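You operate a simulated robot arm through the tools that you are given. There is no shell and no other tool. Be economical: measure what you need, move in short steps, check, and stop when the job is done.

You run a simulated two-armed robot. Do the job below in one go: nothing can be reset, and whatever is moved stays where it is left.

Task
Put the ceramic fuse from the teal table on the blue counter mat. Put one of the brown cartons from the teal table on the white desk. Take the small orange cover and put it on top of the yellow spool. Take the small pink bottle and leave it on the green strap roll. Take the red block from the beige table and put it on the grid print. Put the 2 A cream fuse from the beige table on top of the green lamp. Put the blue webcam on the white desk away on the blue counter mat. Do these in any order. Set down upright: ceramic fuse, small pink bottle.

Only the result counts: the job must be done as asked and must still hold three seconds after the hand-in. Knocking over, shifting, dropping, spilling or breaking anything else fails it. A push-on lid holds only when it is set on centred and level and pressed home; a screw cap is set on level and turned clockwise until tight.

Robot
Two 7-joint arms with two-finger parallel grippers on one trunk, on a base that drives. Base frame: it is fixed to the floor where the robot stands at the start and does not move with it; the origin is under the middle of the robot, x ahead of it, y to its left, z up. Units: m, rad, N and s.
The left shoulder is at the start at [0.05, 0.187, 1.06], the right one opposite. With the tool pointing down near the work surface each hand reaches from about 0.1 to 0.66 m from the robot's upright axis, wherever it stands, measured 20 degrees to its own side. Places, roughly: blue counter mat (22x22 cm) [3.42, 1.78, 0.8]; blue webcam (6x6x4 cm) [0.2, 1.7, 0.8]; brown carton [0.5, -0.25, 0.75]; ceramic fuse [0.75, -0.25, 0.75]; cream fuse [-0.75, 1.5, 0.75]; green lamp [-0.25, 1.25, 0.75]; green strap roll (5x5x2 cm) [-0.1, 0.7, 0.8]; grid print (8x11x1 cm) [-0.3, 1.5, 0.8]; red block [-0.5, 1.5, 0.75]; small orange cover (7x4x3 cm) [-0.2, 0.5, 0.8]; small pink bottle [0, 0.75, 0.75]; white desk [0.4, 1.3, 0.8]; yellow spool (7x7x8 cm) [1.1, -0.8, 0.8]. Payload 3.43 kg a hand.
Tool frame (each hand has its own): the origin (TCP) lies between the finger pads and is the grasp point; the fingertips stand 0.03 m ahead of it; z points along the fingers, y is the line along which they close. The gripper opens to 0.094 m. The fingers are 0.028 m wide and 0.01 m thick; the gripper's body (0.05 by 0.096 m) begins 0.055 m behind the TCP.
Orientation is that of the tool frame in the base frame, as [roll, pitch, yaw] about the fixed x, y, z axes, in that order (R = Rz(yaw) Ry(pitch) Rx(roll)). With the fingers straight down and closing along the base's y, the tool's x points along the base's -x, its y along +y and its z along -z.

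Tools
- The arms move only by the tool send_rows. It takes "left_motion", "right_motion" or both (then of equal length, played together; a hand with none holds still); each is a list of rows, each a list of 7 numbers: the shift along the base's x, y, z in cm, then the turn, a rotation vector about the base's x, y, z in rad, then the gripper command, from -1 (shut) to 1 (fully open), values between in proportion. In form: [[x, y, z, wx, wy, wz, grip], ...]. A call has 1 to 10 rows; each row is the pose to reach, as a shift and turn from the pose commanded when the call began. Rows are played at 5 a second. More than 0.05 m and 0.15 rad between two rows, or a gripper value outside its range, and nothing of the call is played. Where a pose cannot be reached the arm comes as near as it can. A force on the tool above 40 N (or 10 N above the force at the start of the call, whichever is more), or a blocked arm, ends the call early, and 0.2 s more pass. The fingers move at their own pace (about 0.153 m/s each) and stop on an object; they squeeze with about 30 N. The grip force told is the motor's: it shows also when the fingers shut on nothing. Time passes only in rows, and 0.2 s behind the last, so rows that repeat a pose let the fingers close. It gives the time, the measured TCP pose, the force on the tool (base axes), the opening and the grip force at its end, in the units of the frame above (readings bear some noise), with the torque about the TCP (base axes, N m) and any sound that the robot's microphone picked up.
- Cameras (640 x 400 px; columns grow to the right, rows downward): "scene" is now at [0.1086, 0.0621, 1.2079]; the picture's right is [0.77, -0.64, 0.00], its down [-0.45, -0.54, -0.71] and it looks along [0.46, 0.55, -0.70] (base axes); focal length 214 px, centre (320, 200). "left" rides on the left gripper at [0.076, -0.014, -0.103] in its tool frame; the picture's right is [0.18, 0.98, 0.00], its down [-0.75, 0.14, -0.64] and it looks along [-0.63, 0.12, 0.77] (tool axes); focal length 243 px, centre (320, 200). "right" rides on the right gripper at [0.076, 0.014, -0.102] in its tool frame; the picture's right is [-0.18, 0.98, 0.00], its down [-0.75, -0.14, -0.64] and it looks along [-0.63, -0.12, 0.77] (tool axes); focal length 243 px, centre (320, 200). There is no depth. A picture from a camera that has moved, and an enlarged one, comes with that camera's place and axes in the base frame and with its lens.
- get_image(camera): a new picture of that camera. No time passes.
- move_column(by): slides the trunk up (or, below 0, down) by that many m; the arms and the scene camera ride with it, the base frame stays. It gives what a move gives, with no picture.
- roll_base(legs): drives the robot by 1 to 6 legs, each [ahead, left, turn to the left] in m, m and rad, along the robot's own axes; the way and the turn of a leg run together, so that a leg with both is an arc; at most 1.5 m and 3.142 rad a leg. The arms and the cameras ride along, it lands a little off, and it stops where it bumps. It gives what a move gives.
- turn_head(pan, tilt): turns the head with the scene camera to pan (to the left, within 1.396 rad either way) and tilt (down, from -0.506 to 1.204), counted from straight ahead of the robot. It gives what a move gives.
- enlarge(camera, box): a new picture of the part [left, top, right, bottom] of that camera's present view, enlarged. No time passes.
- close_job(): hands the job in; it is judged then, once.

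Go step by step. Nothing tells you exact positions but the pictures and the camera data: compare them with the known pose of the tool, close in by small moves and look again before you grip or let go. The budget is 207 turns and 190 pictures, counting those below and the enlarged ones. Unless the task says otherwise, let go and move clear before handing in, and close with one line.

The tools are called after "Call:" as a command line: name --argument value ..., lists and objects as JSON in quotes. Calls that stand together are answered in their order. send_rows: Moves the arms, as the interface text tells. Its arguments: {"type":"object","properties":{"left_motion":{"type":"array","items":{"type":"array","items":{"type":"number"}}},"right_motion":{"type":"array","items":{"type":"array","items":{"type":"number"}}}},"required":[]} The other tools are called the same way: move_column (by) slides the trunk up or down; roll_base (legs) drives the base; turn_head (pan, tilt) turns the head that bears the scene camera; get_image (camera) takes a picture; enlarge (camera, box) takes an enlarged picture of a part of a camera's view; close_job () hands the job in.

At the start:

```text
time_s: 0.0
left_position: [0.2511, 0.3745, 1.0409]
left_orientation: [-3.142, 0.001, 3.141]
left_ft_force: [0.4, 0.1, -0.6]
left_torque: [-0.03, 0.04, -0.02]
left_gripper_width: 0.0941
left_grasp_force: 0.0
right_position: [0.4033, 0.0046, 1.0528]
right_orientation: [-3.141, -0.001, 3.141]
right_ft_force: [0.3, -0.4, -0.4]
right_torque: [-0.01, 0.0, -0.03]
right_gripper_width: 0.0943
right_grasp_force: 0.1
trunk travel left (down, up): [-0.275, 0.157]
robot x, y, heading: [-0.0047, 0.0022, 0.0]
head pan, tilt: [0.874, 0.78]
```

scene: 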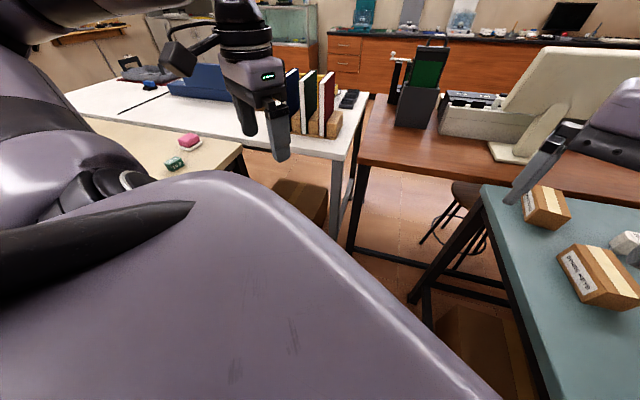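
right: 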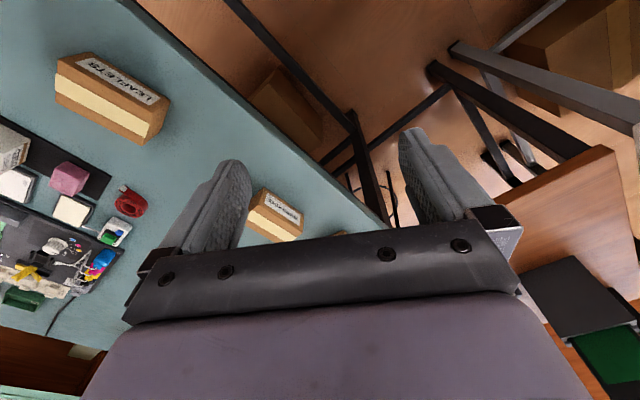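
left: 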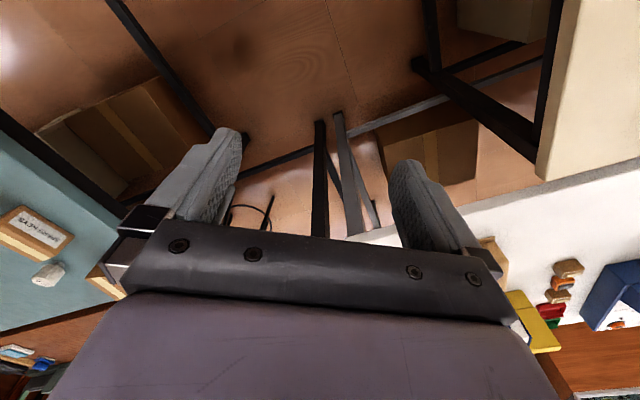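

I see a teal table to the right with brown cartons, a beige table to the left and a white desk. I'll look around with the head first.

Call:
turn_head --pan -0.5 --tilt 0.75

Call:
get_image --camera "scene"

Call:
turn_head --pan 1.39 --tilt 0.6

Call:
get_image --camera "scene"

Call:
turn_head --pan 0.4 --tilt 0.3

Call:
get_image --camera "scene"

```text
time_s: 1.5
left_position: [0.2499, 0.3748, 1.0408]
left_orientation: [-3.141, 0.001, -3.14]
left_ft_force: [0.0, -0.5, 0.4]
left_torque: [-0.04, -0.02, -0.03]
left_gripper_width: 0.0941
left_grasp_force: 0.1
right_position: [0.4035, 0.0041, 1.0526]
right_orientation: [3.141, 0.001, 3.142]
right_ft_force: [-0.5, 0.5, 0.5]
right_torque: [0.02, 0.02, 0.01]
right_gripper_width: 0.0943
right_grasp_force: 0.0
trunk travel left (down, up): [-0.275, 0.157]
robot x, y, heading: [0.0015, 0.0017, 0.0]
head pan, tilt: [-0.499, 0.75]
```

```text
186 pictures are left
camera scene: at [0.1291, -0.0401, 1.2103], right [-0.48, -0.88, 0.0], down [-0.6, 0.33, -0.73], along [0.64, -0.35, -0.68], focal length 214 px, centre (320, 200)
```

scene: 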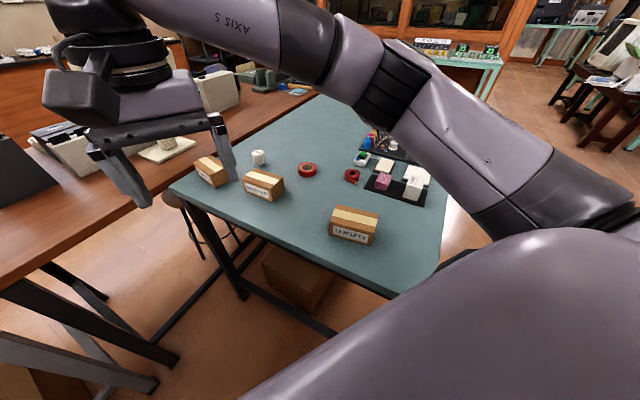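

```text
time_s: 3.4
left_position: [0.2503, 0.3743, 1.0408]
left_orientation: [3.14, 0.001, -3.141]
left_ft_force: [0.2, -0.4, 0.0]
left_torque: [0.01, -0.02, 0.0]
left_gripper_width: 0.0939
left_grasp_force: 0.0
right_position: [0.4032, 0.0039, 1.0526]
right_orientation: [3.14, -0.001, -3.142]
right_ft_force: [-0.8, 0.2, 0.2]
right_torque: [-0.01, 0.02, -0.04]
right_gripper_width: 0.0939
right_grasp_force: 0.1
trunk travel left (down, up): [-0.275, 0.157]
robot x, y, heading: [-0.0022, 0.0025, 0.002]
head pan, tilt: [1.389, 0.6]
```

```text
185 pictures are left
camera scene: at [0.0723, 0.0864, 1.2231], right [0.98, -0.18, 0.0], down [-0.1, -0.56, -0.83], along [0.15, 0.81, -0.56], focal length 214 px, centre (320, 200)
```

scene: 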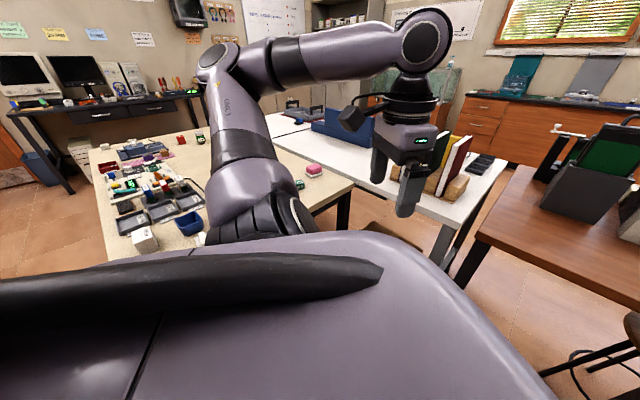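

```text
time_s: 4.6
left_position: [0.2497, 0.3747, 1.0416]
left_orientation: [3.141, 0.002, -3.14]
left_ft_force: [0.2, 0.3, 0.0]
left_torque: [0.02, 0.02, -0.02]
left_gripper_width: 0.094
left_grasp_force: 0.1
right_position: [0.4035, 0.0046, 1.0535]
right_orientation: [3.141, 0.001, -3.141]
right_ft_force: [-0.4, 0.0, -0.4]
right_torque: [0.02, 0.0, -0.01]
right_gripper_width: 0.094
right_grasp_force: 0.0
trunk travel left (down, up): [-0.275, 0.157]
robot x, y, heading: [-0.0003, -0.0033, -0.004]
head pan, tilt: [0.4, 0.3]
```

```text
184 pictures are left
camera scene: at [0.1423, 0.0359, 1.2506], right [0.39, -0.92, 0.0], down [-0.27, -0.12, -0.96], along [0.88, 0.37, -0.3], focal length 214 px, centre (320, 200)
```

scene: 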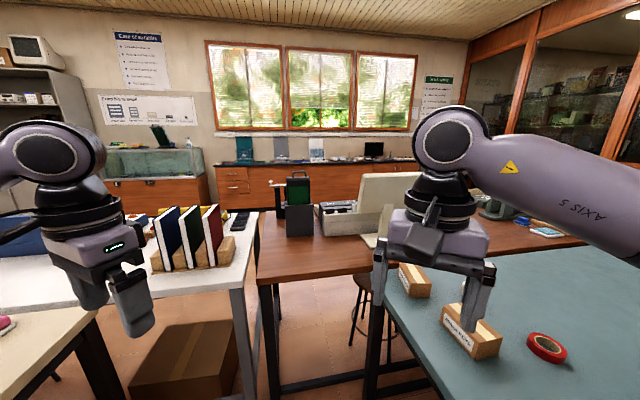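

The tables form a ring around me. I'll raise the trunk and look at the paths more carefully.

Call:
move_column --by 0.155

Call:
turn_head --pan 0.75 --tilt 0.5

Call:
get_image --camera "scene"

Call:
turn_head --pan -1.0 --tilt 0.4

Call:
get_image --camera "scene"

Call:
turn_head --pan -0.1 --tilt 0.4

Call:
get_image --camera "scene"

```text
time_s: 6.4
left_position: [0.2499, 0.3764, 1.1945]
left_orientation: [-3.141, 0.001, -3.141]
left_ft_force: [-0.4, -0.7, 0.0]
left_torque: [-0.02, 0.01, 0.0]
left_gripper_width: 0.0938
left_grasp_force: 0.0
right_position: [0.4033, 0.0052, 1.2072]
right_orientation: [-3.14, -0.002, -3.141]
right_ft_force: [0.0, 0.5, -0.5]
right_torque: [0.03, 0.01, -0.02]
right_gripper_width: 0.094
right_grasp_force: 0.1
trunk travel left (down, up): [-0.43, 0.002]
robot x, y, heading: [-0.0007, 0.0012, -0.003]
head pan, tilt: [0.4, 0.3]
```

```text
time_s: 7.3
left_position: [0.2499, 0.3744, 1.195]
left_orientation: [3.141, 0.002, 3.141]
left_ft_force: [-0.1, -0.5, -0.3]
left_torque: [0.02, 0.0, -0.01]
left_gripper_width: 0.0939
left_grasp_force: 0.1
right_position: [0.404, 0.0041, 1.2073]
right_orientation: [3.141, 0.0, 3.141]
right_ft_force: [0.0, -0.4, 0.1]
right_torque: [0.01, -0.01, 0.0]
right_gripper_width: 0.094
right_grasp_force: 0.0
trunk travel left (down, up): [-0.43, 0.002]
robot x, y, heading: [-0.0008, 0.0004, -0.003]
head pan, tilt: [0.75, 0.499]
```

```text
183 pictures are left
camera scene: at [0.1229, 0.0615, 1.3873], right [0.68, -0.73, 0.0], down [-0.35, -0.33, -0.88], along [0.64, 0.6, -0.48], focal length 214 px, centre (320, 200)
```

scene: 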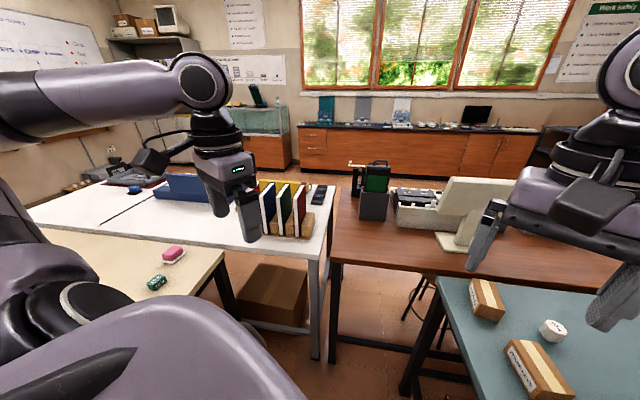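

```text
time_s: 9.0
left_position: [0.2507, 0.3755, 1.1964]
left_orientation: [-3.141, 0.002, -3.141]
left_ft_force: [-0.8, -0.1, -0.1]
left_torque: [-0.03, 0.02, 0.0]
left_gripper_width: 0.0939
left_grasp_force: 0.0
right_position: [0.4031, 0.0047, 1.2081]
right_orientation: [-3.141, 0.001, -3.14]
right_ft_force: [0.4, 0.5, 0.3]
right_torque: [0.03, 0.02, 0.01]
right_gripper_width: 0.0941
right_grasp_force: 0.0
trunk travel left (down, up): [-0.43, 0.002]
robot x, y, heading: [0.0053, 0.0014, -0.001]
head pan, tilt: [-1.0, 0.4]
```

```text
182 pictures are left
camera scene: at [0.1064, -0.0784, 1.3964], right [-0.84, -0.54, 0.0], down [-0.21, 0.33, -0.92], along [0.5, -0.77, -0.39], focal length 214 px, centre (320, 200)
```

scene: 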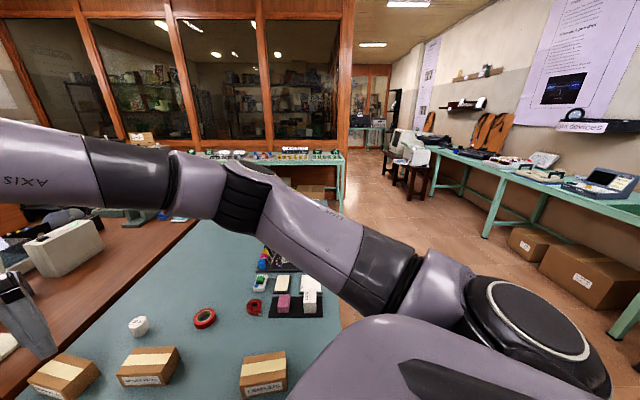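

```text
time_s: 10.2
left_position: [0.2494, 0.3757, 1.1957]
left_orientation: [-3.141, 0.002, 3.141]
left_ft_force: [-0.3, -1.5, 0.3]
left_torque: [0.0, 0.03, 0.04]
left_gripper_width: 0.0941
left_grasp_force: 0.0
right_position: [0.4035, 0.004, 1.2077]
right_orientation: [-3.14, -0.001, 3.141]
right_ft_force: [-0.3, 0.5, 0.4]
right_torque: [-0.03, -0.01, -0.02]
right_gripper_width: 0.0941
right_grasp_force: 0.0
trunk travel left (down, up): [-0.43, 0.002]
robot x, y, heading: [0.0005, -0.003, 0.0]
head pan, tilt: [-0.099, 0.4]
```

```text
181 pictures are left
camera scene: at [0.1485, -0.0098, 1.3964], right [-0.1, -0.99, 0.0], down [-0.39, 0.04, -0.92], along [0.92, -0.09, -0.39], focal length 214 px, centre (320, 200)
```

scene: 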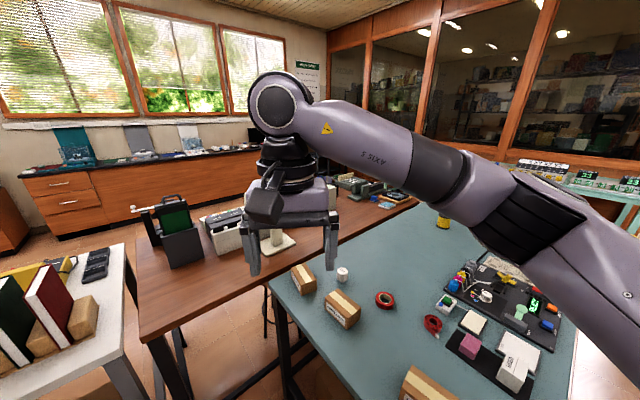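

The desk and wood table are nearly touching, so the way to the far counter must be around. I'll turn in place to inspect the beige table.

Call:
roll_base --legs '[[0, 0, 1.75]]'

Call:
turn_head --pan 0.0 --tilt 0.7

Call:
get_image --camera "scene"

Call:
turn_head --pan 1.2 --tilt 0.4

Call:
get_image --camera "scene"

```text
time_s: 14.8
left_position: [-0.4139, 0.1807, 1.1962]
left_orientation: [3.141, 0.003, -1.394]
left_ft_force: [0.6, 0.2, 0.9]
left_torque: [0.01, -0.01, 0.01]
left_gripper_width: 0.0939
left_grasp_force: 0.0
right_position: [-0.0758, 0.3951, 1.2077]
right_orientation: [3.141, 0.001, -1.394]
right_ft_force: [-0.3, -0.1, -0.5]
right_torque: [0.04, 0.01, -0.02]
right_gripper_width: 0.0939
right_grasp_force: 0.0
trunk travel left (down, up): [-0.43, 0.002]
robot x, y, heading: [-0.0003, -0.0032, 1.75]
head pan, tilt: [-0.099, 0.4]
```

```text
time_s: 15.7
left_position: [-0.4135, 0.1794, 1.196]
left_orientation: [3.141, 0.002, -1.393]
left_ft_force: [-0.5, 0.0, -0.1]
left_torque: [0.02, -0.01, 0.0]
left_gripper_width: 0.0941
left_grasp_force: 0.2
right_position: [-0.0759, 0.3969, 1.2068]
right_orientation: [3.142, 0.001, -1.392]
right_ft_force: [-0.3, -0.5, 1.0]
right_torque: [-0.03, 0.0, 0.04]
right_gripper_width: 0.0942
right_grasp_force: 0.1
trunk travel left (down, up): [-0.43, 0.002]
robot x, y, heading: [-0.0006, -0.0014, 1.755]
head pan, tilt: [0.0, 0.7]
```

```text
180 pictures are left
camera scene: at [-0.0273, 0.1406, 1.3696], right [0.98, 0.18, 0.0], down [0.11, -0.63, -0.77], along [-0.13, 0.75, -0.64], focal length 214 px, centre (320, 200)
```

scene: 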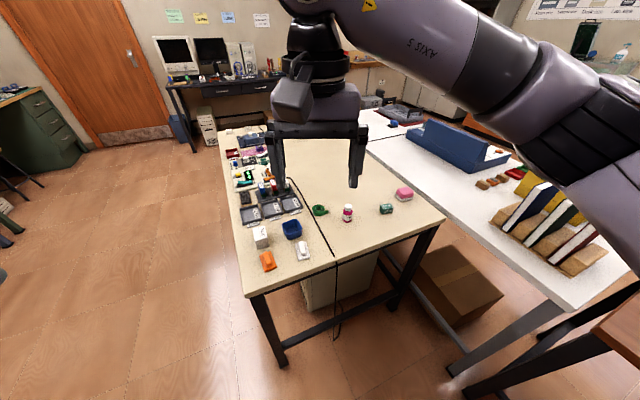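

```text
time_s: 17.1
left_position: [-0.4142, 0.1802, 1.1954]
left_orientation: [3.141, 0.004, -1.391]
left_ft_force: [-0.2, 0.4, -0.3]
left_torque: [0.04, -0.01, 0.02]
left_gripper_width: 0.094
left_grasp_force: 0.1
right_position: [-0.0751, 0.3966, 1.2076]
right_orientation: [-3.141, 0.0, -1.393]
right_ft_force: [0.0, 0.3, -0.2]
right_torque: [-0.03, -0.03, 0.03]
right_gripper_width: 0.0942
right_grasp_force: 0.1
trunk travel left (down, up): [-0.43, 0.002]
robot x, y, heading: [-0.0012, 0.0025, 1.744]
head pan, tilt: [1.201, 0.4]
```

```text
179 pictures are left
camera scene: at [-0.1033, 0.0748, 1.3964], right [0.19, 0.98, 0.0], down [0.38, -0.07, -0.92], along [-0.9, 0.18, -0.39], focal length 214 px, centre (320, 200)
```

scene: 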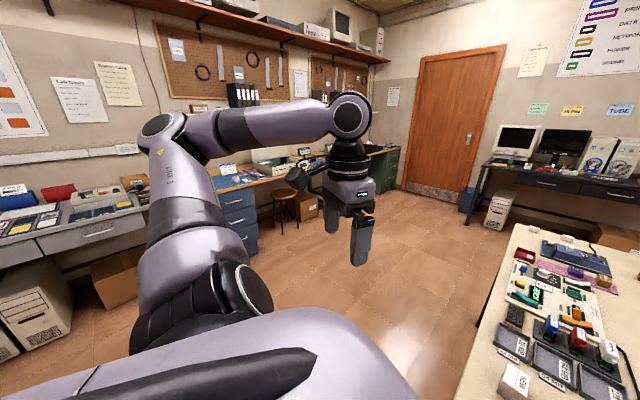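

Beige table is rotated, with a near edge from about (-0.28,0.39) to (0.38,0.85). Closer look at its objects.

Call:
turn_head --pan 0.0 --tilt 0.7

Call:
enlarge --camera "scene" --box '[230, 170, 430, 295]'

Call:
enlarge --camera "scene" --box '[210, 100, 370, 200]'

Call:
enlarge --camera "scene" --box '[350, 80, 510, 180]'

Call:
get_image --camera "right"

```text
time_s: 18.4
left_position: [-0.4135, 0.1791, 1.1962]
left_orientation: [-3.141, 0.001, -1.393]
left_ft_force: [-0.3, 0.5, 0.3]
left_torque: [0.01, -0.02, 0.0]
left_gripper_width: 0.0939
left_grasp_force: 0.1
right_position: [-0.0733, 0.3966, 1.2071]
right_orientation: [3.141, 0.0, -1.393]
right_ft_force: [0.0, -0.3, 0.6]
right_torque: [0.0, 0.02, 0.01]
right_gripper_width: 0.094
right_grasp_force: 0.1
trunk travel left (down, up): [-0.43, 0.002]
robot x, y, heading: [-0.0016, 0.0027, 1.748]
head pan, tilt: [0.0, 0.7]
```

```text
3.20 times, centred on (330, 232) of scene
camera zoom: at [-0.0274, 0.1406, 1.3695], right [0.98, 0.18, 0.0], down [0.11, -0.63, -0.77], along [-0.14, 0.75, -0.64], focal length 686 px, centre (288, 96)
```

zoom: 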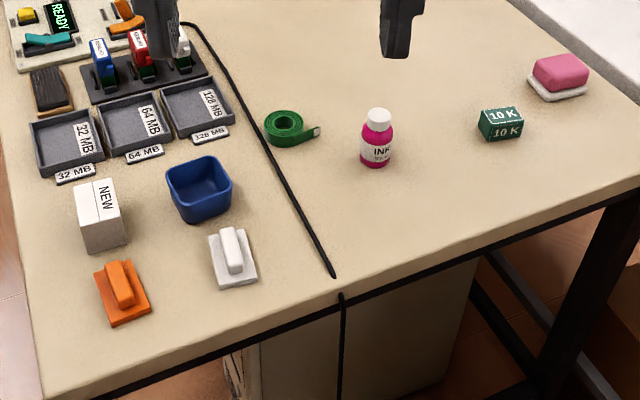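

```text
4.00 times, centred on (290, 150) of scene
camera zoom: at [-0.0274, 0.1406, 1.3695], right [0.98, 0.18, 0.0], down [0.11, -0.63, -0.77], along [-0.14, 0.75, -0.64], focal length 858 px, centre (440, 400)
```

zoom: 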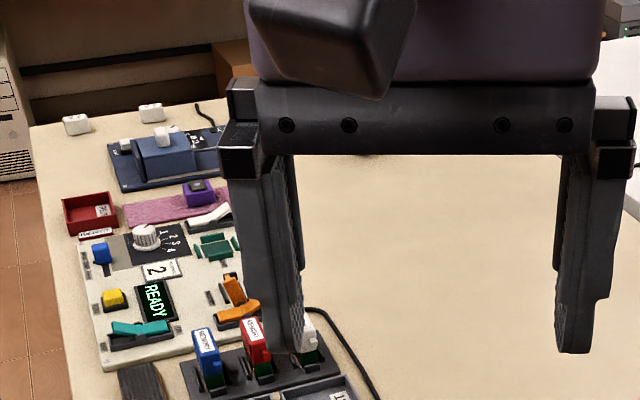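

```text
4.00 times, centred on (430, 130) of scene
camera zoom: at [-0.0274, 0.1406, 1.3695], right [0.98, 0.18, 0.0], down [0.11, -0.63, -0.77], along [-0.14, 0.75, -0.64], focal length 858 px, centre (-120, 480)
```

zoom: 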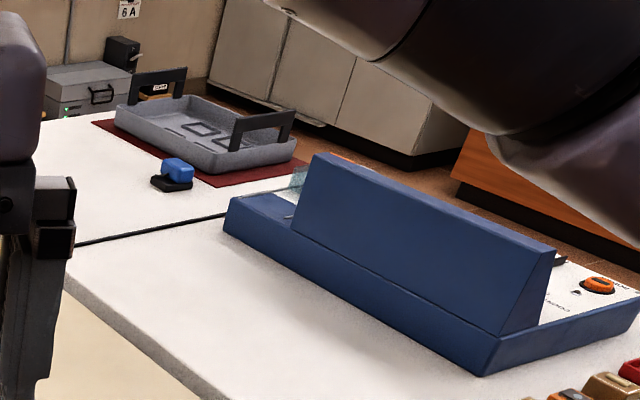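

```text
175 pictures are left
camera right: at [-0.0749, 0.3179, 1.3097], right [-1.0, 0.01, 0.0], down [0.01, 0.77, 0.64], along [0.0, 0.64, -0.77], focal length 243 px, centre (320, 200)
```

right: 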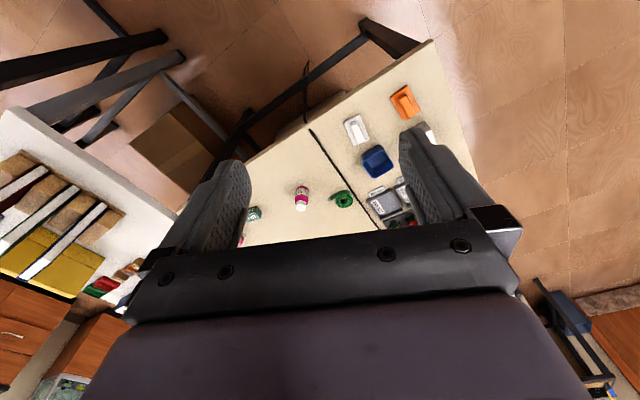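

Bottle near (-0.03,0.76), strap roll near (-0.15,0.79), orange cover near (-0.26,0.50). I'll square up to the beige table edge and approach.

Call:
roll_base --legs '[[0, 0, 0.42], [0.18, 0, 0]]'

Call:
turn_head --pan 0.0 --tilt 1.2

Call:
get_image --camera "scene"

```text
time_s: 21.1
left_position: [-0.5366, 0.1227, 1.1962]
left_orientation: [-3.141, 0.003, -0.973]
left_ft_force: [-1.1, -0.5, -0.5]
left_torque: [0.03, 0.05, -0.03]
left_gripper_width: 0.0939
left_grasp_force: 0.1
right_position: [-0.3144, 0.4554, 1.2071]
right_orientation: [-3.141, 0.0, -0.976]
right_ft_force: [0.1, -0.4, 0.2]
right_torque: [0.05, 0.02, 0.0]
right_gripper_width: 0.0941
right_grasp_force: 0.2
trunk travel left (down, up): [-0.43, 0.002]
robot x, y, heading: [-0.0836, 0.127, 2.164]
head pan, tilt: [0.0, 0.7]
stopped in leg 2: the robot was blocked; the commanded pose is now the measured one
```

```text
time_s: 22.1
left_position: [-0.5363, 0.1214, 1.1958]
left_orientation: [3.14, 0.004, -0.974]
left_ft_force: [-0.3, 0.0, 1.0]
left_torque: [-0.01, 0.08, -0.04]
left_gripper_width: 0.0939
left_grasp_force: 0.1
right_position: [-0.3157, 0.4579, 1.2067]
right_orientation: [3.142, -0.002, -0.974]
right_ft_force: [0.2, -0.1, -0.7]
right_torque: [0.0, -0.01, 0.0]
right_gripper_width: 0.0942
right_grasp_force: 0.1
trunk travel left (down, up): [-0.43, 0.002]
robot x, y, heading: [-0.0872, 0.1268, 2.165]
head pan, tilt: [0.0, 1.201]
```

```text
174 pictures are left
camera scene: at [-0.1519, 0.2203, 1.3336], right [0.83, 0.56, 0.0], down [0.52, -0.77, -0.36], along [-0.2, 0.3, -0.93], focal length 214 px, centre (320, 200)
```

scene: 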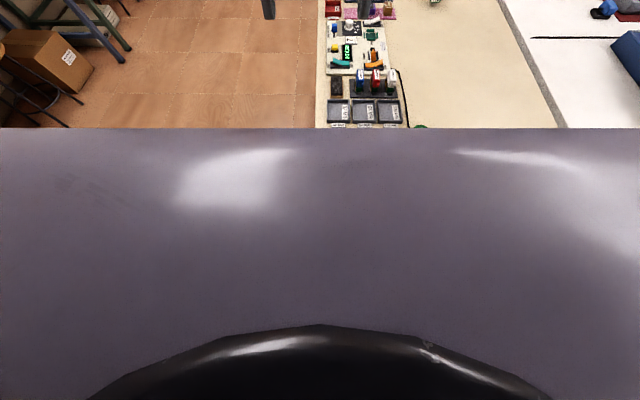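

The base stops about 0.33 m from the edge. I'll back off slightly, slide right, and lower the trunk for working height.

Call:
roll_base --legs '[[-0.015, 0, 0], [0, -0.2, 0]]'

Call:
move_column --by -0.15

Call:
turn_head --pan -0.1 --tilt 0.75

Call:
get_image --camera "scene"

Call:
get_image --camera "right"

```text
time_s: 24.8
left_position: [-0.3625, 0.2227, 1.1954]
left_orientation: [3.14, 0.001, -0.974]
left_ft_force: [0.6, 0.2, 0.8]
left_torque: [0.0, 0.03, -0.01]
left_gripper_width: 0.0938
left_grasp_force: 0.1
right_position: [-0.1418, 0.5588, 1.2068]
right_orientation: [3.142, -0.003, -0.977]
right_ft_force: [-0.8, 0.6, 0.1]
right_torque: [0.02, 0.02, 0.01]
right_gripper_width: 0.094
right_grasp_force: 0.0
trunk travel left (down, up): [-0.43, 0.002]
robot x, y, heading: [0.0873, 0.223, 2.17]
head pan, tilt: [0.0, 1.201]
```

```text
time_s: 26.6
left_position: [-0.3614, 0.2229, 1.0457]
left_orientation: [-3.141, 0.001, -0.975]
left_ft_force: [-0.6, -0.3, 0.3]
left_torque: [-0.01, -0.01, 0.03]
left_gripper_width: 0.0939
left_grasp_force: 0.0
right_position: [-0.1413, 0.5583, 1.058]
right_orientation: [-3.142, -0.002, -0.977]
right_ft_force: [-0.1, -0.2, -0.2]
right_torque: [0.02, -0.02, 0.05]
right_gripper_width: 0.0942
right_grasp_force: 0.1
trunk travel left (down, up): [-0.28, 0.152]
robot x, y, heading: [0.089, 0.2244, 2.169]
head pan, tilt: [0.0, 1.201]
```

```text
time_s: 27.5
left_position: [-0.363, 0.2227, 1.0455]
left_orientation: [3.141, 0.002, -0.976]
left_ft_force: [0.3, -0.3, -0.3]
left_torque: [0.0, -0.01, -0.01]
left_gripper_width: 0.0939
left_grasp_force: 0.1
right_position: [-0.1403, 0.5587, 1.0569]
right_orientation: [3.142, -0.002, -0.978]
right_ft_force: [-0.1, 0.1, 0.0]
right_torque: [-0.01, 0.03, -0.02]
right_gripper_width: 0.094
right_grasp_force: 0.1
trunk travel left (down, up): [-0.28, 0.152]
robot x, y, heading: [0.091, 0.2291, 2.163]
head pan, tilt: [-0.099, 0.75]
```

```text
173 pictures are left
camera scene: at [0.0142, 0.3466, 1.2152], right [0.88, 0.48, 0.0], down [0.32, -0.6, -0.73], along [-0.35, 0.64, -0.68], focal length 214 px, centre (320, 200)
```

scene: 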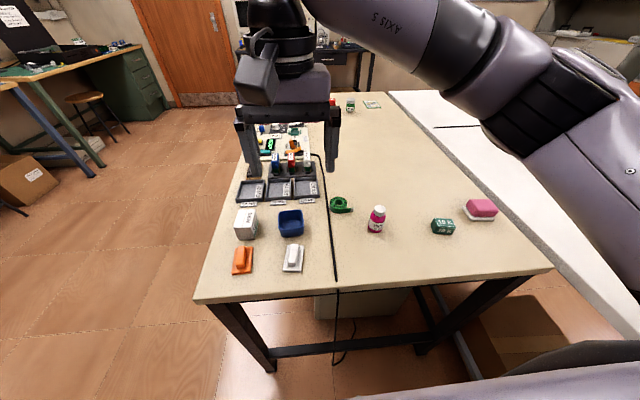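

```text
172 pictures are left
camera right: at [-0.1095, 0.4861, 1.1595], right [-0.92, -0.4, 0.0], down [-0.31, 0.7, 0.64], along [-0.25, 0.59, -0.77], focal length 243 px, centre (320, 200)
```

right: 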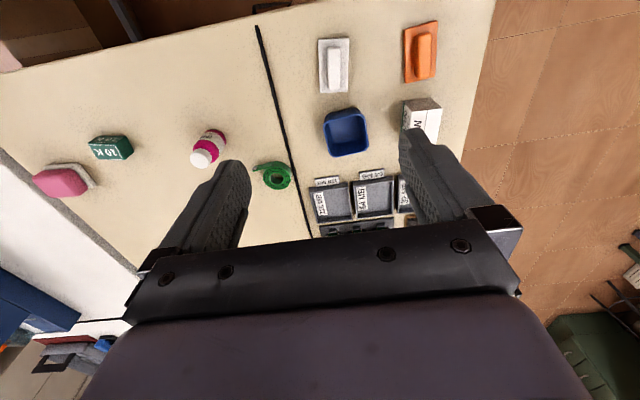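

Triangulating, the beige tabletop is at z≈0.80, bottle at (-0.023,0.702), roll at (-0.127,0.718), cover at (-0.24,0.48). Moving the right hand above the bottle.

Call:
send_rows --right_motion '[[3, 3.6, 0, 0, 0, 0, 1], [6, 7.2, 0, 0, 0, 0, 1], [9, 10.8, 0, 0, 0, 0, 1], [11.7, 14.3, -2, 0, 0, 0, 1], [11.7, 14.3, -6.5, 0, 0, 0, 1], [11.7, 14.3, -6.5, 0, 0, 0, 1]]'

Call:
get_image --camera "right"

Call:
get_image --camera "scene"

```text
time_s: 28.9
left_position: [-0.3617, 0.2238, 1.047]
left_orientation: [3.141, 0.0, -0.976]
left_ft_force: [-0.2, 1.1, 0.4]
left_torque: [-0.01, -0.01, 0.01]
left_gripper_width: 0.094
left_grasp_force: 0.1
right_position: [-0.025, 0.7004, 0.9926]
right_orientation: [3.141, -0.001, -0.975]
right_ft_force: [0.0, 0.2, 0.3]
right_torque: [-0.01, 0.02, -0.01]
right_gripper_width: 0.094
right_grasp_force: 0.1
trunk travel left (down, up): [-0.28, 0.152]
robot x, y, heading: [0.0872, 0.2227, 2.168]
head pan, tilt: [-0.099, 0.75]
```

```text
171 pictures are left
camera right: at [0.0073, 0.6288, 1.0947], right [-0.92, -0.4, 0.0], down [-0.31, 0.7, 0.64], along [-0.26, 0.59, -0.77], focal length 243 px, centre (320, 200)
```

right: 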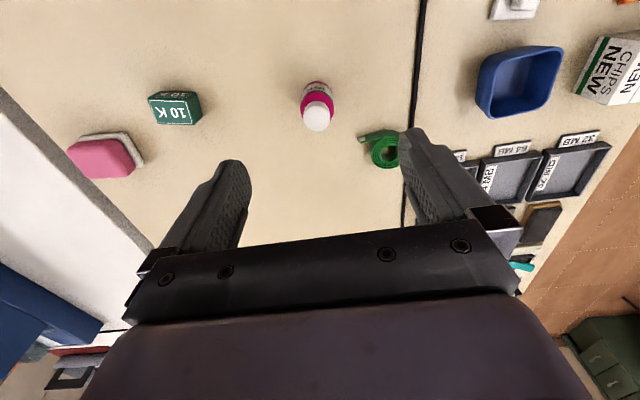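

```text
170 pictures are left
camera scene: at [0.0141, 0.3466, 1.2153], right [0.88, 0.47, 0.0], down [0.32, -0.6, -0.73], along [-0.35, 0.64, -0.68], focal length 214 px, centre (320, 200)
```

scene: 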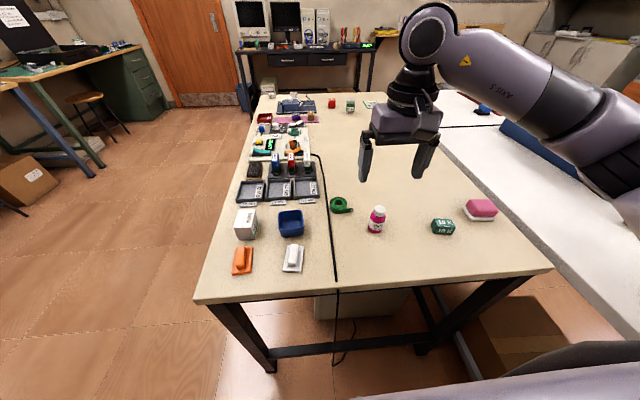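

Bottle sits at (-0.025,0.707), nearly centred under the hand. Descending and gripping.

Call:
send_rows --right_motion '[[0, 0.6, -4, 0, 0, 0, 1], [0, 0.6, -8, 0, 0, 0, 1], [0, 0.6, -12, 0, 0, 0, 1], [0, 0.6, -14.7, 0, 0, 0, 1], [0, 0.6, -14.7, 0, 0, 0, 1], [0, 0.6, -14.7, 0, 0, 0, -1], [0, 0.6, -14.7, 0, 0, 0, -1], [0, 0.6, -14.7, 0, 0, 0, -1]]'

Call:
get_image --camera "scene"

Call:
get_image --camera "right"

```text
time_s: 30.7
left_position: [-0.3633, 0.2233, 1.0456]
left_orientation: [-3.141, 0.001, -0.977]
left_ft_force: [-0.2, 1.1, -0.1]
left_torque: [-0.01, -0.01, -0.02]
left_gripper_width: 0.0943
left_grasp_force: 0.0
right_position: [-0.0244, 0.7054, 0.8454]
right_orientation: [3.142, -0.001, -0.978]
right_ft_force: [-0.4, 0.1, -0.3]
right_torque: [-0.01, 0.01, 0.0]
right_gripper_width: 0.0359
right_grasp_force: 29.5
trunk travel left (down, up): [-0.28, 0.152]
robot x, y, heading: [0.0902, 0.2235, 2.165]
head pan, tilt: [-0.099, 0.75]
```

```text
169 pictures are left
camera scene: at [0.0141, 0.3467, 1.2152], right [0.88, 0.47, 0.0], down [0.32, -0.6, -0.73], along [-0.35, 0.64, -0.68], focal length 214 px, centre (320, 200)
```

scene: 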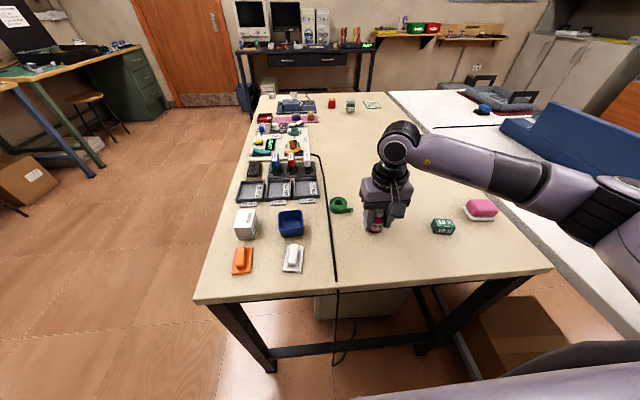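

```text
168 pictures are left
camera right: at [0.0071, 0.6345, 0.9471], right [-0.92, -0.4, 0.0], down [-0.31, 0.7, 0.64], along [-0.25, 0.59, -0.77], focal length 243 px, centre (320, 200)
```

right: 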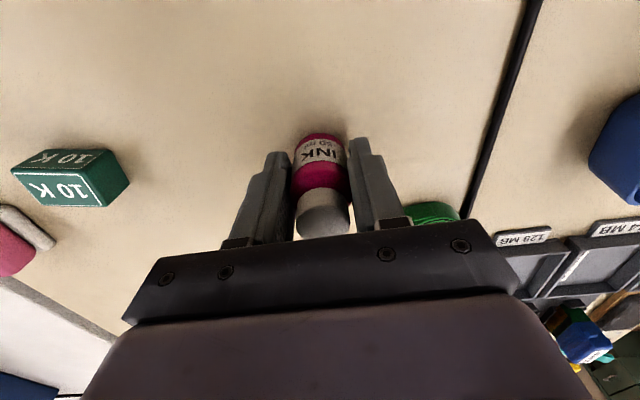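

Bottle is gripped. Lift and get an enlarged view of the strap roll.

Call:
send_rows --right_motion '[[0, 0, 4, 0, 0, 0, -1], [0, 0, 8, 0, 0, 0, -1], [0, 0, 10, 0, 0, 0, -1], [0, 0, 10, 0, 0, 0, -1]]'

Call:
enlarge --camera "scene" --box '[310, 185, 374, 225]'

Call:
get_image --camera "right"

Call:
enlarge --camera "scene" --box '[240, 80, 400, 180]'

```text
time_s: 31.7
left_position: [-0.3629, 0.2238, 1.046]
left_orientation: [3.141, 0.002, -0.976]
left_ft_force: [-0.2, 0.0, 0.0]
left_torque: [0.0, 0.03, -0.01]
left_gripper_width: 0.0941
left_grasp_force: 0.1
right_position: [-0.0229, 0.7065, 0.9452]
right_orientation: [3.141, -0.001, -0.978]
right_ft_force: [-0.3, -0.3, -0.5]
right_torque: [-0.02, -0.01, 0.01]
right_gripper_width: 0.0357
right_grasp_force: 30.1
trunk travel left (down, up): [-0.28, 0.152]
robot x, y, heading: [0.0876, 0.2255, 2.166]
head pan, tilt: [-0.099, 0.75]
```

```text
10.00 times, centred on (342, 205) of scene
camera zoom: at [0.0141, 0.3467, 1.2153], right [0.88, 0.47, 0.0], down [0.32, -0.6, -0.73], along [-0.35, 0.64, -0.68], focal length 2145 px, centre (100, 150)
```

zoom: 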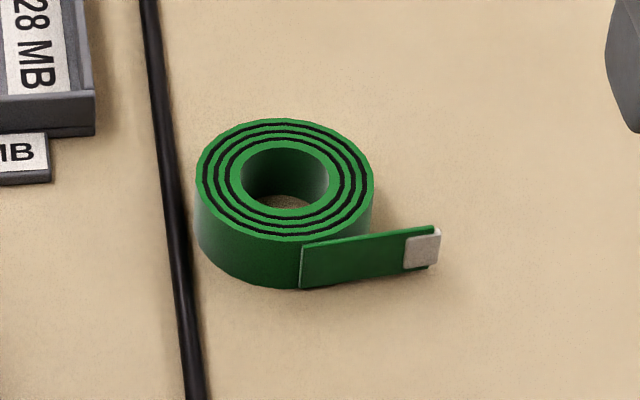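

```text
166 pictures are left
camera right: at [0.0086, 0.6348, 1.0481], right [-0.92, -0.4, 0.0], down [-0.31, 0.7, 0.64], along [-0.25, 0.59, -0.77], focal length 243 px, centre (320, 200)
```

right: 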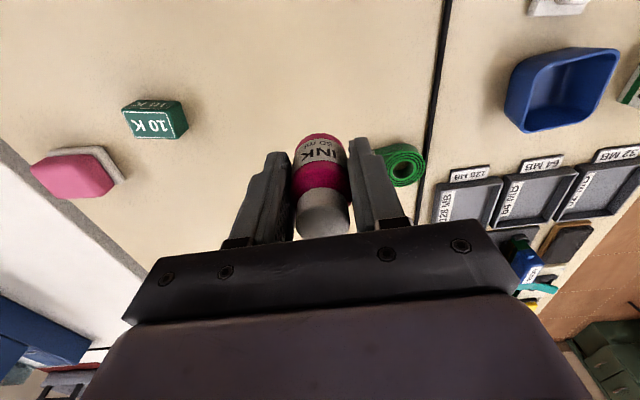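

```text
4.00 times, centred on (320, 130) of scene
camera zoom: at [0.0141, 0.3467, 1.2153], right [0.88, 0.47, 0.0], down [0.32, -0.6, -0.73], along [-0.35, 0.64, -0.68], focal length 858 px, centre (320, 480)
```

zoom: 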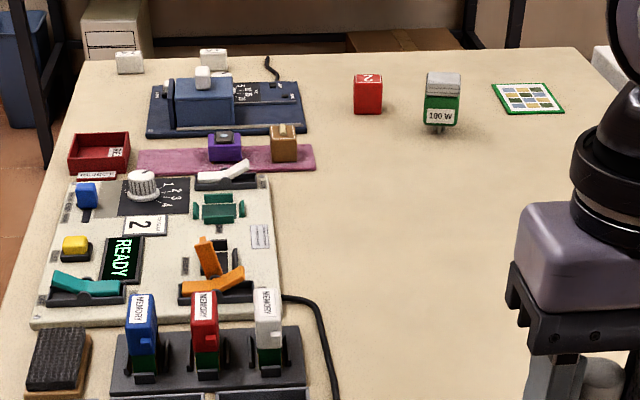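

Strap roll centre is about (-0.131,0.730). I'll move the bottle above it and check alignment. Also noted: red block, 100 W green lamp and the grid print at the far end of the beige table.

Call:
send_rows --right_motion '[[-4, 0.9, 0, 0, 0, 0, -1], [-8, 1.8, 0, 0, 0, 0, -1], [-10.8, 2.4, 0, 0, 0, 0, -1], [-10.8, 2.4, -4, 0, 0, 0, -1], [-10.8, 2.4, -4, 0, 0, 0, -1]]'

Call:
enlarge --camera "scene" --box '[294, 165, 374, 215]'

Call:
get_image --camera "right"

```text
time_s: 32.9
left_position: [-0.3631, 0.2235, 1.0461]
left_orientation: [3.141, 0.001, -0.977]
left_ft_force: [0.8, -0.2, 0.3]
left_torque: [0.0, 0.03, 0.0]
left_gripper_width: 0.0941
left_grasp_force: 0.0
right_position: [-0.1322, 0.7303, 0.9057]
right_orientation: [3.141, 0.001, -0.977]
right_ft_force: [0.6, -0.8, -0.6]
right_torque: [0.03, 0.02, 0.01]
right_gripper_width: 0.0355
right_grasp_force: 30.1
trunk travel left (down, up): [-0.28, 0.152]
robot x, y, heading: [0.0905, 0.2286, 2.166]
head pan, tilt: [-0.099, 0.75]
```

```text
8.00 times, centred on (334, 190) of scene
camera zoom: at [0.0141, 0.3467, 1.2153], right [0.88, 0.48, 0.0], down [0.32, -0.6, -0.73], along [-0.35, 0.64, -0.68], focal length 1716 px, centre (208, 280)
```

zoom: 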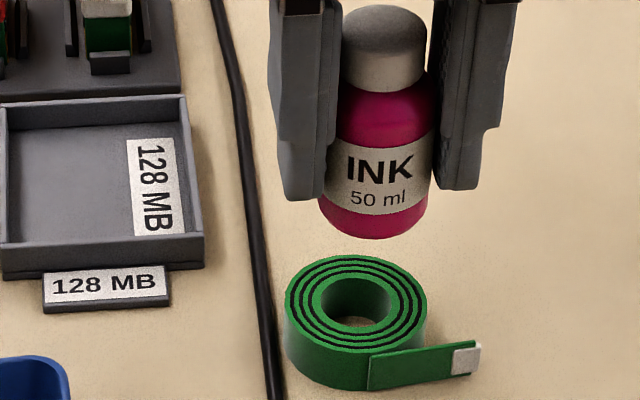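

```text
163 pictures are left
camera right: at [-0.1007, 0.659, 1.0075], right [-0.92, -0.4, 0.0], down [-0.31, 0.7, 0.64], along [-0.25, 0.59, -0.77], focal length 243 px, centre (320, 200)
```

right: 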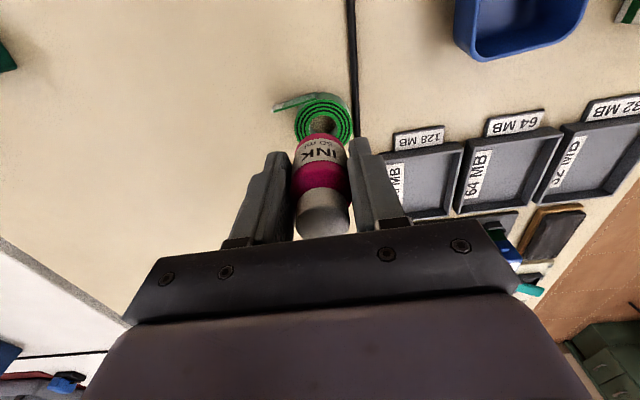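

The bottle is about 6 mm too far in y; I'll correct and lower to contact.

Call:
send_rows --right_motion '[[0, -0.6, 0, 0, 0, 0, -1], [0, -0.6, -2, 0, 0, 0, -1], [0, -0.6, -3.2, 0, 0, 0, -1], [0, -0.6, -3.2, 0, 0, 0, -1]]'

Call:
enlarge --camera "scene" --box '[294, 165, 374, 215]'

```text
time_s: 33.9
left_position: [-0.3625, 0.2229, 1.046]
left_orientation: [-3.14, 0.001, -0.976]
left_ft_force: [0.4, 0.2, 0.8]
left_torque: [0.05, -0.01, 0.01]
left_gripper_width: 0.0941
left_grasp_force: 0.1
right_position: [-0.1318, 0.7241, 0.8745]
right_orientation: [-3.141, 0.0, -0.977]
right_ft_force: [-0.9, -1.3, -0.6]
right_torque: [0.0, 0.0, 0.02]
right_gripper_width: 0.0355
right_grasp_force: 30.1
trunk travel left (down, up): [-0.28, 0.152]
robot x, y, heading: [0.0864, 0.2252, 2.167]
head pan, tilt: [-0.099, 0.75]
```

```text
8.00 times, centred on (334, 190) of scene
camera zoom: at [0.0141, 0.3467, 1.2153], right [0.88, 0.47, 0.0], down [0.32, -0.6, -0.73], along [-0.35, 0.64, -0.68], focal length 1716 px, centre (208, 280)
```

zoom: 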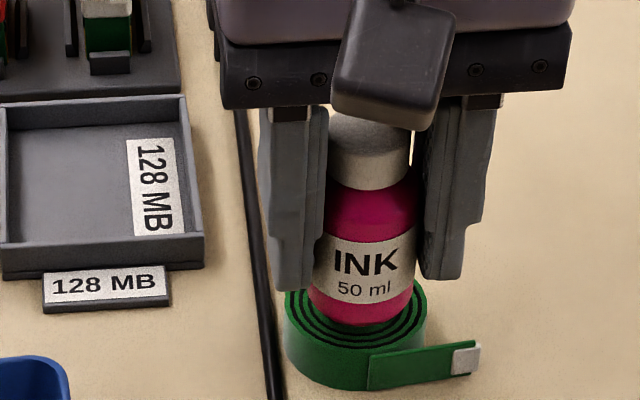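

Call:
send_rows --right_motion '[[-0.4, 0.15, 0, 0, 0, 0, -1], [-0.4, 0.15, -0.6, 0, 0, 0, -1], [-0.4, 0.15, -0.8, 0, 0, 0, -1], [-0.4, 0.15, -0.8, 0, 0, 0, -1]]'

Call:
enlarge --camera "scene" --box '[294, 165, 374, 215]'

```text
time_s: 34.9
left_position: [-0.3632, 0.2215, 1.046]
left_orientation: [3.141, 0.002, -0.976]
left_ft_force: [0.7, 0.8, -0.4]
left_torque: [0.04, 0.05, 0.0]
left_gripper_width: 0.0939
left_grasp_force: 0.1
right_position: [-0.1356, 0.727, 0.866]
right_orientation: [3.14, -0.001, -0.978]
right_ft_force: [1.2, 0.6, -0.8]
right_torque: [-0.01, 0.03, 0.0]
right_gripper_width: 0.0355
right_grasp_force: 29.8
trunk travel left (down, up): [-0.28, 0.152]
robot x, y, heading: [0.0884, 0.2261, 2.166]
head pan, tilt: [-0.099, 0.75]
```

```text
8.00 times, centred on (334, 190) of scene
camera zoom: at [0.0141, 0.3467, 1.2153], right [0.88, 0.47, 0.0], down [0.32, -0.6, -0.73], along [-0.35, 0.64, -0.68], focal length 1716 px, centre (208, 280)
```

zoom: 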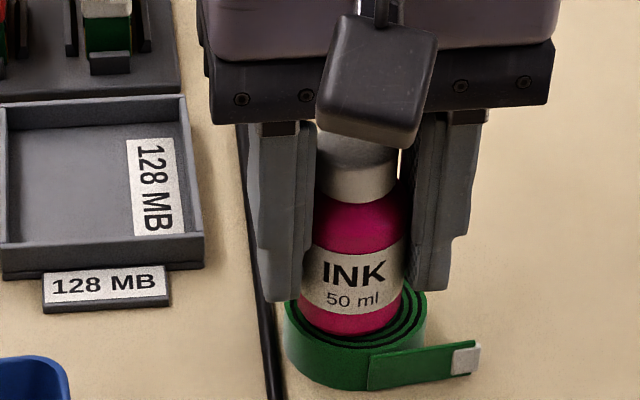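

Well centred. Lowering in tiny steps until contact.

Call:
send_rows --right_motion '[[0.1, 0, -0.2, 0, 0, 0, -1], [0.1, 0, -0.4, 0, 0, 0, -1], [0.1, 0, -0.4, 0, 0, 0, -1]]'

```text
time_s: 35.7
left_position: [-0.3634, 0.2227, 1.0461]
left_orientation: [-3.141, 0.002, -0.976]
left_ft_force: [0.1, 0.5, -0.6]
left_torque: [0.0, 0.01, -0.01]
left_gripper_width: 0.0938
left_grasp_force: 0.1
right_position: [-0.1343, 0.7253, 0.8617]
right_orientation: [-3.141, 0.001, -0.978]
right_ft_force: [1.3, 0.3, 5.7]
right_torque: [0.01, 0.01, 0.01]
right_gripper_width: 0.0357
right_grasp_force: 29.8
trunk travel left (down, up): [-0.28, 0.152]
robot x, y, heading: [0.0874, 0.2259, 2.165]
head pan, tilt: [-0.099, 0.75]
```

Contact felt (5.7 N). Release and go up.

Call:
send_rows --right_motion '[[0, 0, 0, 0, 0, 0, 0.2], [0, 0, 0, 0, 0, 0, 0.2], [0, 0, 3, 0, 0, 0, 0.2], [0, 0, 7, 0, 0, 0, 0.2], [0, 0, 12, 0, 0, 0, 0.5], [0, 0, 12, 0, 0, 0, 1]]'

Call:
get_image --camera "right"

Call:
enlarge --camera "scene" --box '[210, 165, 370, 265]'

```text
time_s: 37.1
left_position: [-0.3628, 0.2226, 1.0454]
left_orientation: [3.14, 0.001, -0.977]
left_ft_force: [-1.3, 0.0, -0.2]
left_torque: [-0.04, -0.02, 0.0]
left_gripper_width: 0.0941
left_grasp_force: 0.0
right_position: [-0.1353, 0.7273, 0.9822]
right_orientation: [-3.141, -0.002, -0.974]
right_ft_force: [0.2, 0.2, 0.0]
right_torque: [0.0, 0.0, 0.03]
right_gripper_width: 0.0939
right_grasp_force: 0.2
trunk travel left (down, up): [-0.28, 0.152]
robot x, y, heading: [0.0873, 0.2255, 2.167]
head pan, tilt: [-0.099, 0.75]
```

```text
160 pictures are left
camera right: at [-0.1033, 0.6552, 1.0839], right [-0.92, -0.4, 0.0], down [-0.31, 0.7, 0.64], along [-0.25, 0.59, -0.77], focal length 243 px, centre (320, 200)
```

right: 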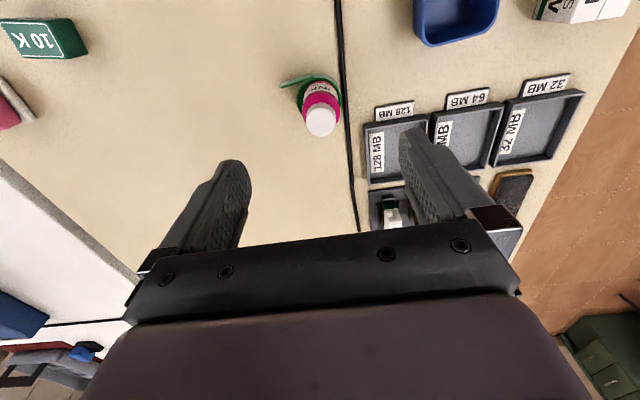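

```text
4.00 times, centred on (290, 215) of scene
camera zoom: at [0.0142, 0.3467, 1.2152], right [0.88, 0.47, 0.0], down [0.32, -0.6, -0.73], along [-0.35, 0.64, -0.68], focal length 858 px, centre (440, 140)
```

zoom: 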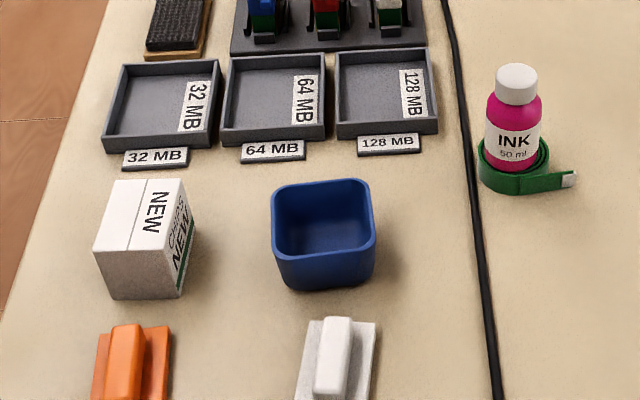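

Bottle stands on the roll. Next: the orange cover with the left hand.

Call:
send_rows --left_motion '[[2, 4.3, 0, 0, 0, 0, 1], [4, 8.6, 0, 0, 0, 0, 1], [6, 12.9, 0, 0, 0, 0, 1], [8, 17.2, 0, 0, 0, 0, 1], [10.2, 21.5, -2, 0, 0, 0, 1], [12.3, 25.5, -6, 0, 0, 0, 1], [12.3, 25.5, -6, 0, 0, 0, 1]]'

Call:
get_image --camera "left"

Call:
turn_head --pan 0.3 --tilt 0.9

Call:
get_image --camera "scene"

```text
refused: row 5 steps farther than a row can; nothing moved
```

```text
158 pictures are left
camera left: at [-0.3078, 0.1677, 1.1492], right [-0.71, -0.7, 0.0], down [-0.54, 0.54, 0.64], along [-0.45, 0.46, -0.77], focal length 243 px, centre (320, 200)
```

left: 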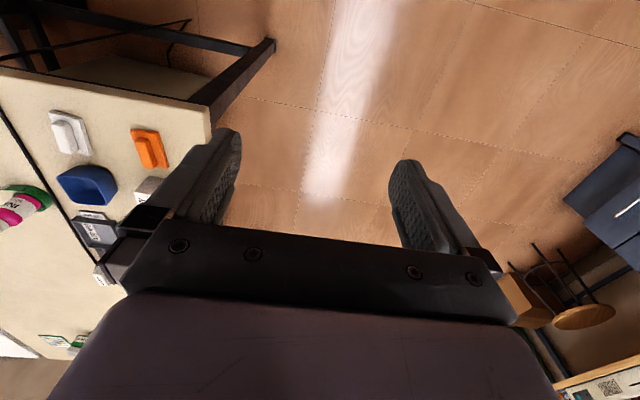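

```text
time_s: 38.0
left_position: [-0.3637, 0.2234, 1.0462]
left_orientation: [3.141, 0.002, -0.975]
left_ft_force: [-0.9, 0.2, 0.0]
left_torque: [0.01, 0.02, 0.0]
left_gripper_width: 0.0937
left_grasp_force: 0.0
right_position: [-0.134, 0.7265, 0.9809]
right_orientation: [3.141, -0.002, -0.978]
right_ft_force: [-0.3, -0.7, 0.7]
right_torque: [-0.03, -0.02, 0.0]
right_gripper_width: 0.0943
right_grasp_force: 0.1
trunk travel left (down, up): [-0.28, 0.152]
robot x, y, heading: [0.0864, 0.2228, 2.167]
head pan, tilt: [0.3, 0.901]
```

```text
157 pictures are left
camera scene: at [-0.0053, 0.321, 1.2034], right [0.63, 0.78, 0.0], down [0.61, -0.49, -0.62], along [-0.48, 0.39, -0.78], focal length 214 px, centre (320, 200)
```

scene: 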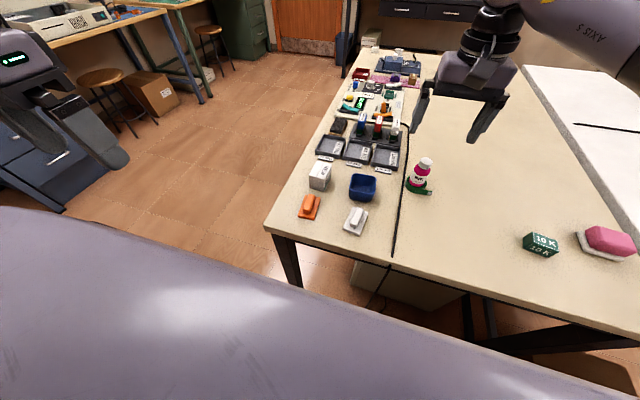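

Call:
send_rows --left_motion '[[2, 4.3, 0, 0, 0, 0, 1], [4, 8.6, 0, 0, 0, 0, 1], [6, 12.9, 0, 0, 0, 0, 1], [8, 17.2, 0, 0, 0, 0, 1], [10, 21.5, 0, 0, 0, 0, 1], [11.8, 25.7, -1, 0, 0, 0, 1], [11.8, 26, -5, 0, 0, 0, 1], [11.8, 26, -8, 0, 0, 0, 1], [11.8, 26, -8, 0, 0, 0, 1]]'

Call:
get_image --camera "left"

Call:
enlarge --camera "scene" --box '[270, 150, 350, 225]'

```text
time_s: 40.0
left_position: [-0.2441, 0.4822, 0.965]
left_orientation: [-3.141, 0.002, -0.975]
left_ft_force: [-0.2, 0.4, 0.2]
left_torque: [0.0, -0.01, 0.0]
left_gripper_width: 0.094
left_grasp_force: 0.1
left hand out of reach, approached as far as the arm can: row 6
right_position: [-0.1355, 0.7266, 0.9813]
right_orientation: [-3.141, -0.002, -0.977]
right_ft_force: [0.3, 0.0, 0.1]
right_torque: [-0.01, 0.01, 0.02]
right_gripper_width: 0.0939
right_grasp_force: 0.1
trunk travel left (down, up): [-0.28, 0.152]
robot x, y, heading: [0.0919, 0.2275, 2.163]
head pan, tilt: [0.3, 0.901]
```

```text
156 pictures are left
camera left: at [-0.1899, 0.4273, 1.0679], right [-0.71, -0.7, 0.0], down [-0.54, 0.54, 0.64], along [-0.45, 0.46, -0.77], focal length 243 px, centre (320, 200)
```

left: 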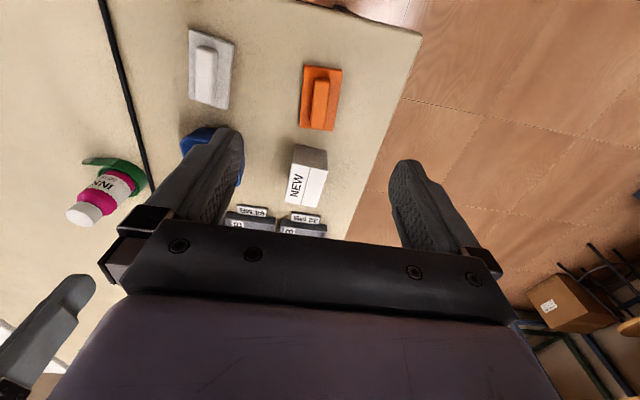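

```text
5.33 times, centred on (310, 188) of scene
camera zoom: at [-0.0053, 0.3209, 1.2034], right [0.63, 0.78, 0.0], down [0.61, -0.49, -0.62], along [-0.48, 0.39, -0.78], focal length 1144 px, centre (373, 267)
```

zoom: 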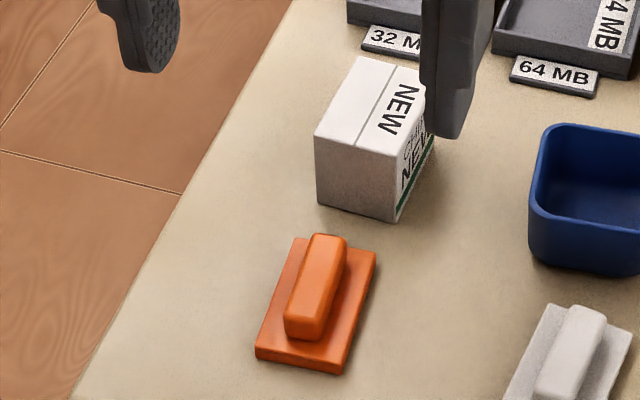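

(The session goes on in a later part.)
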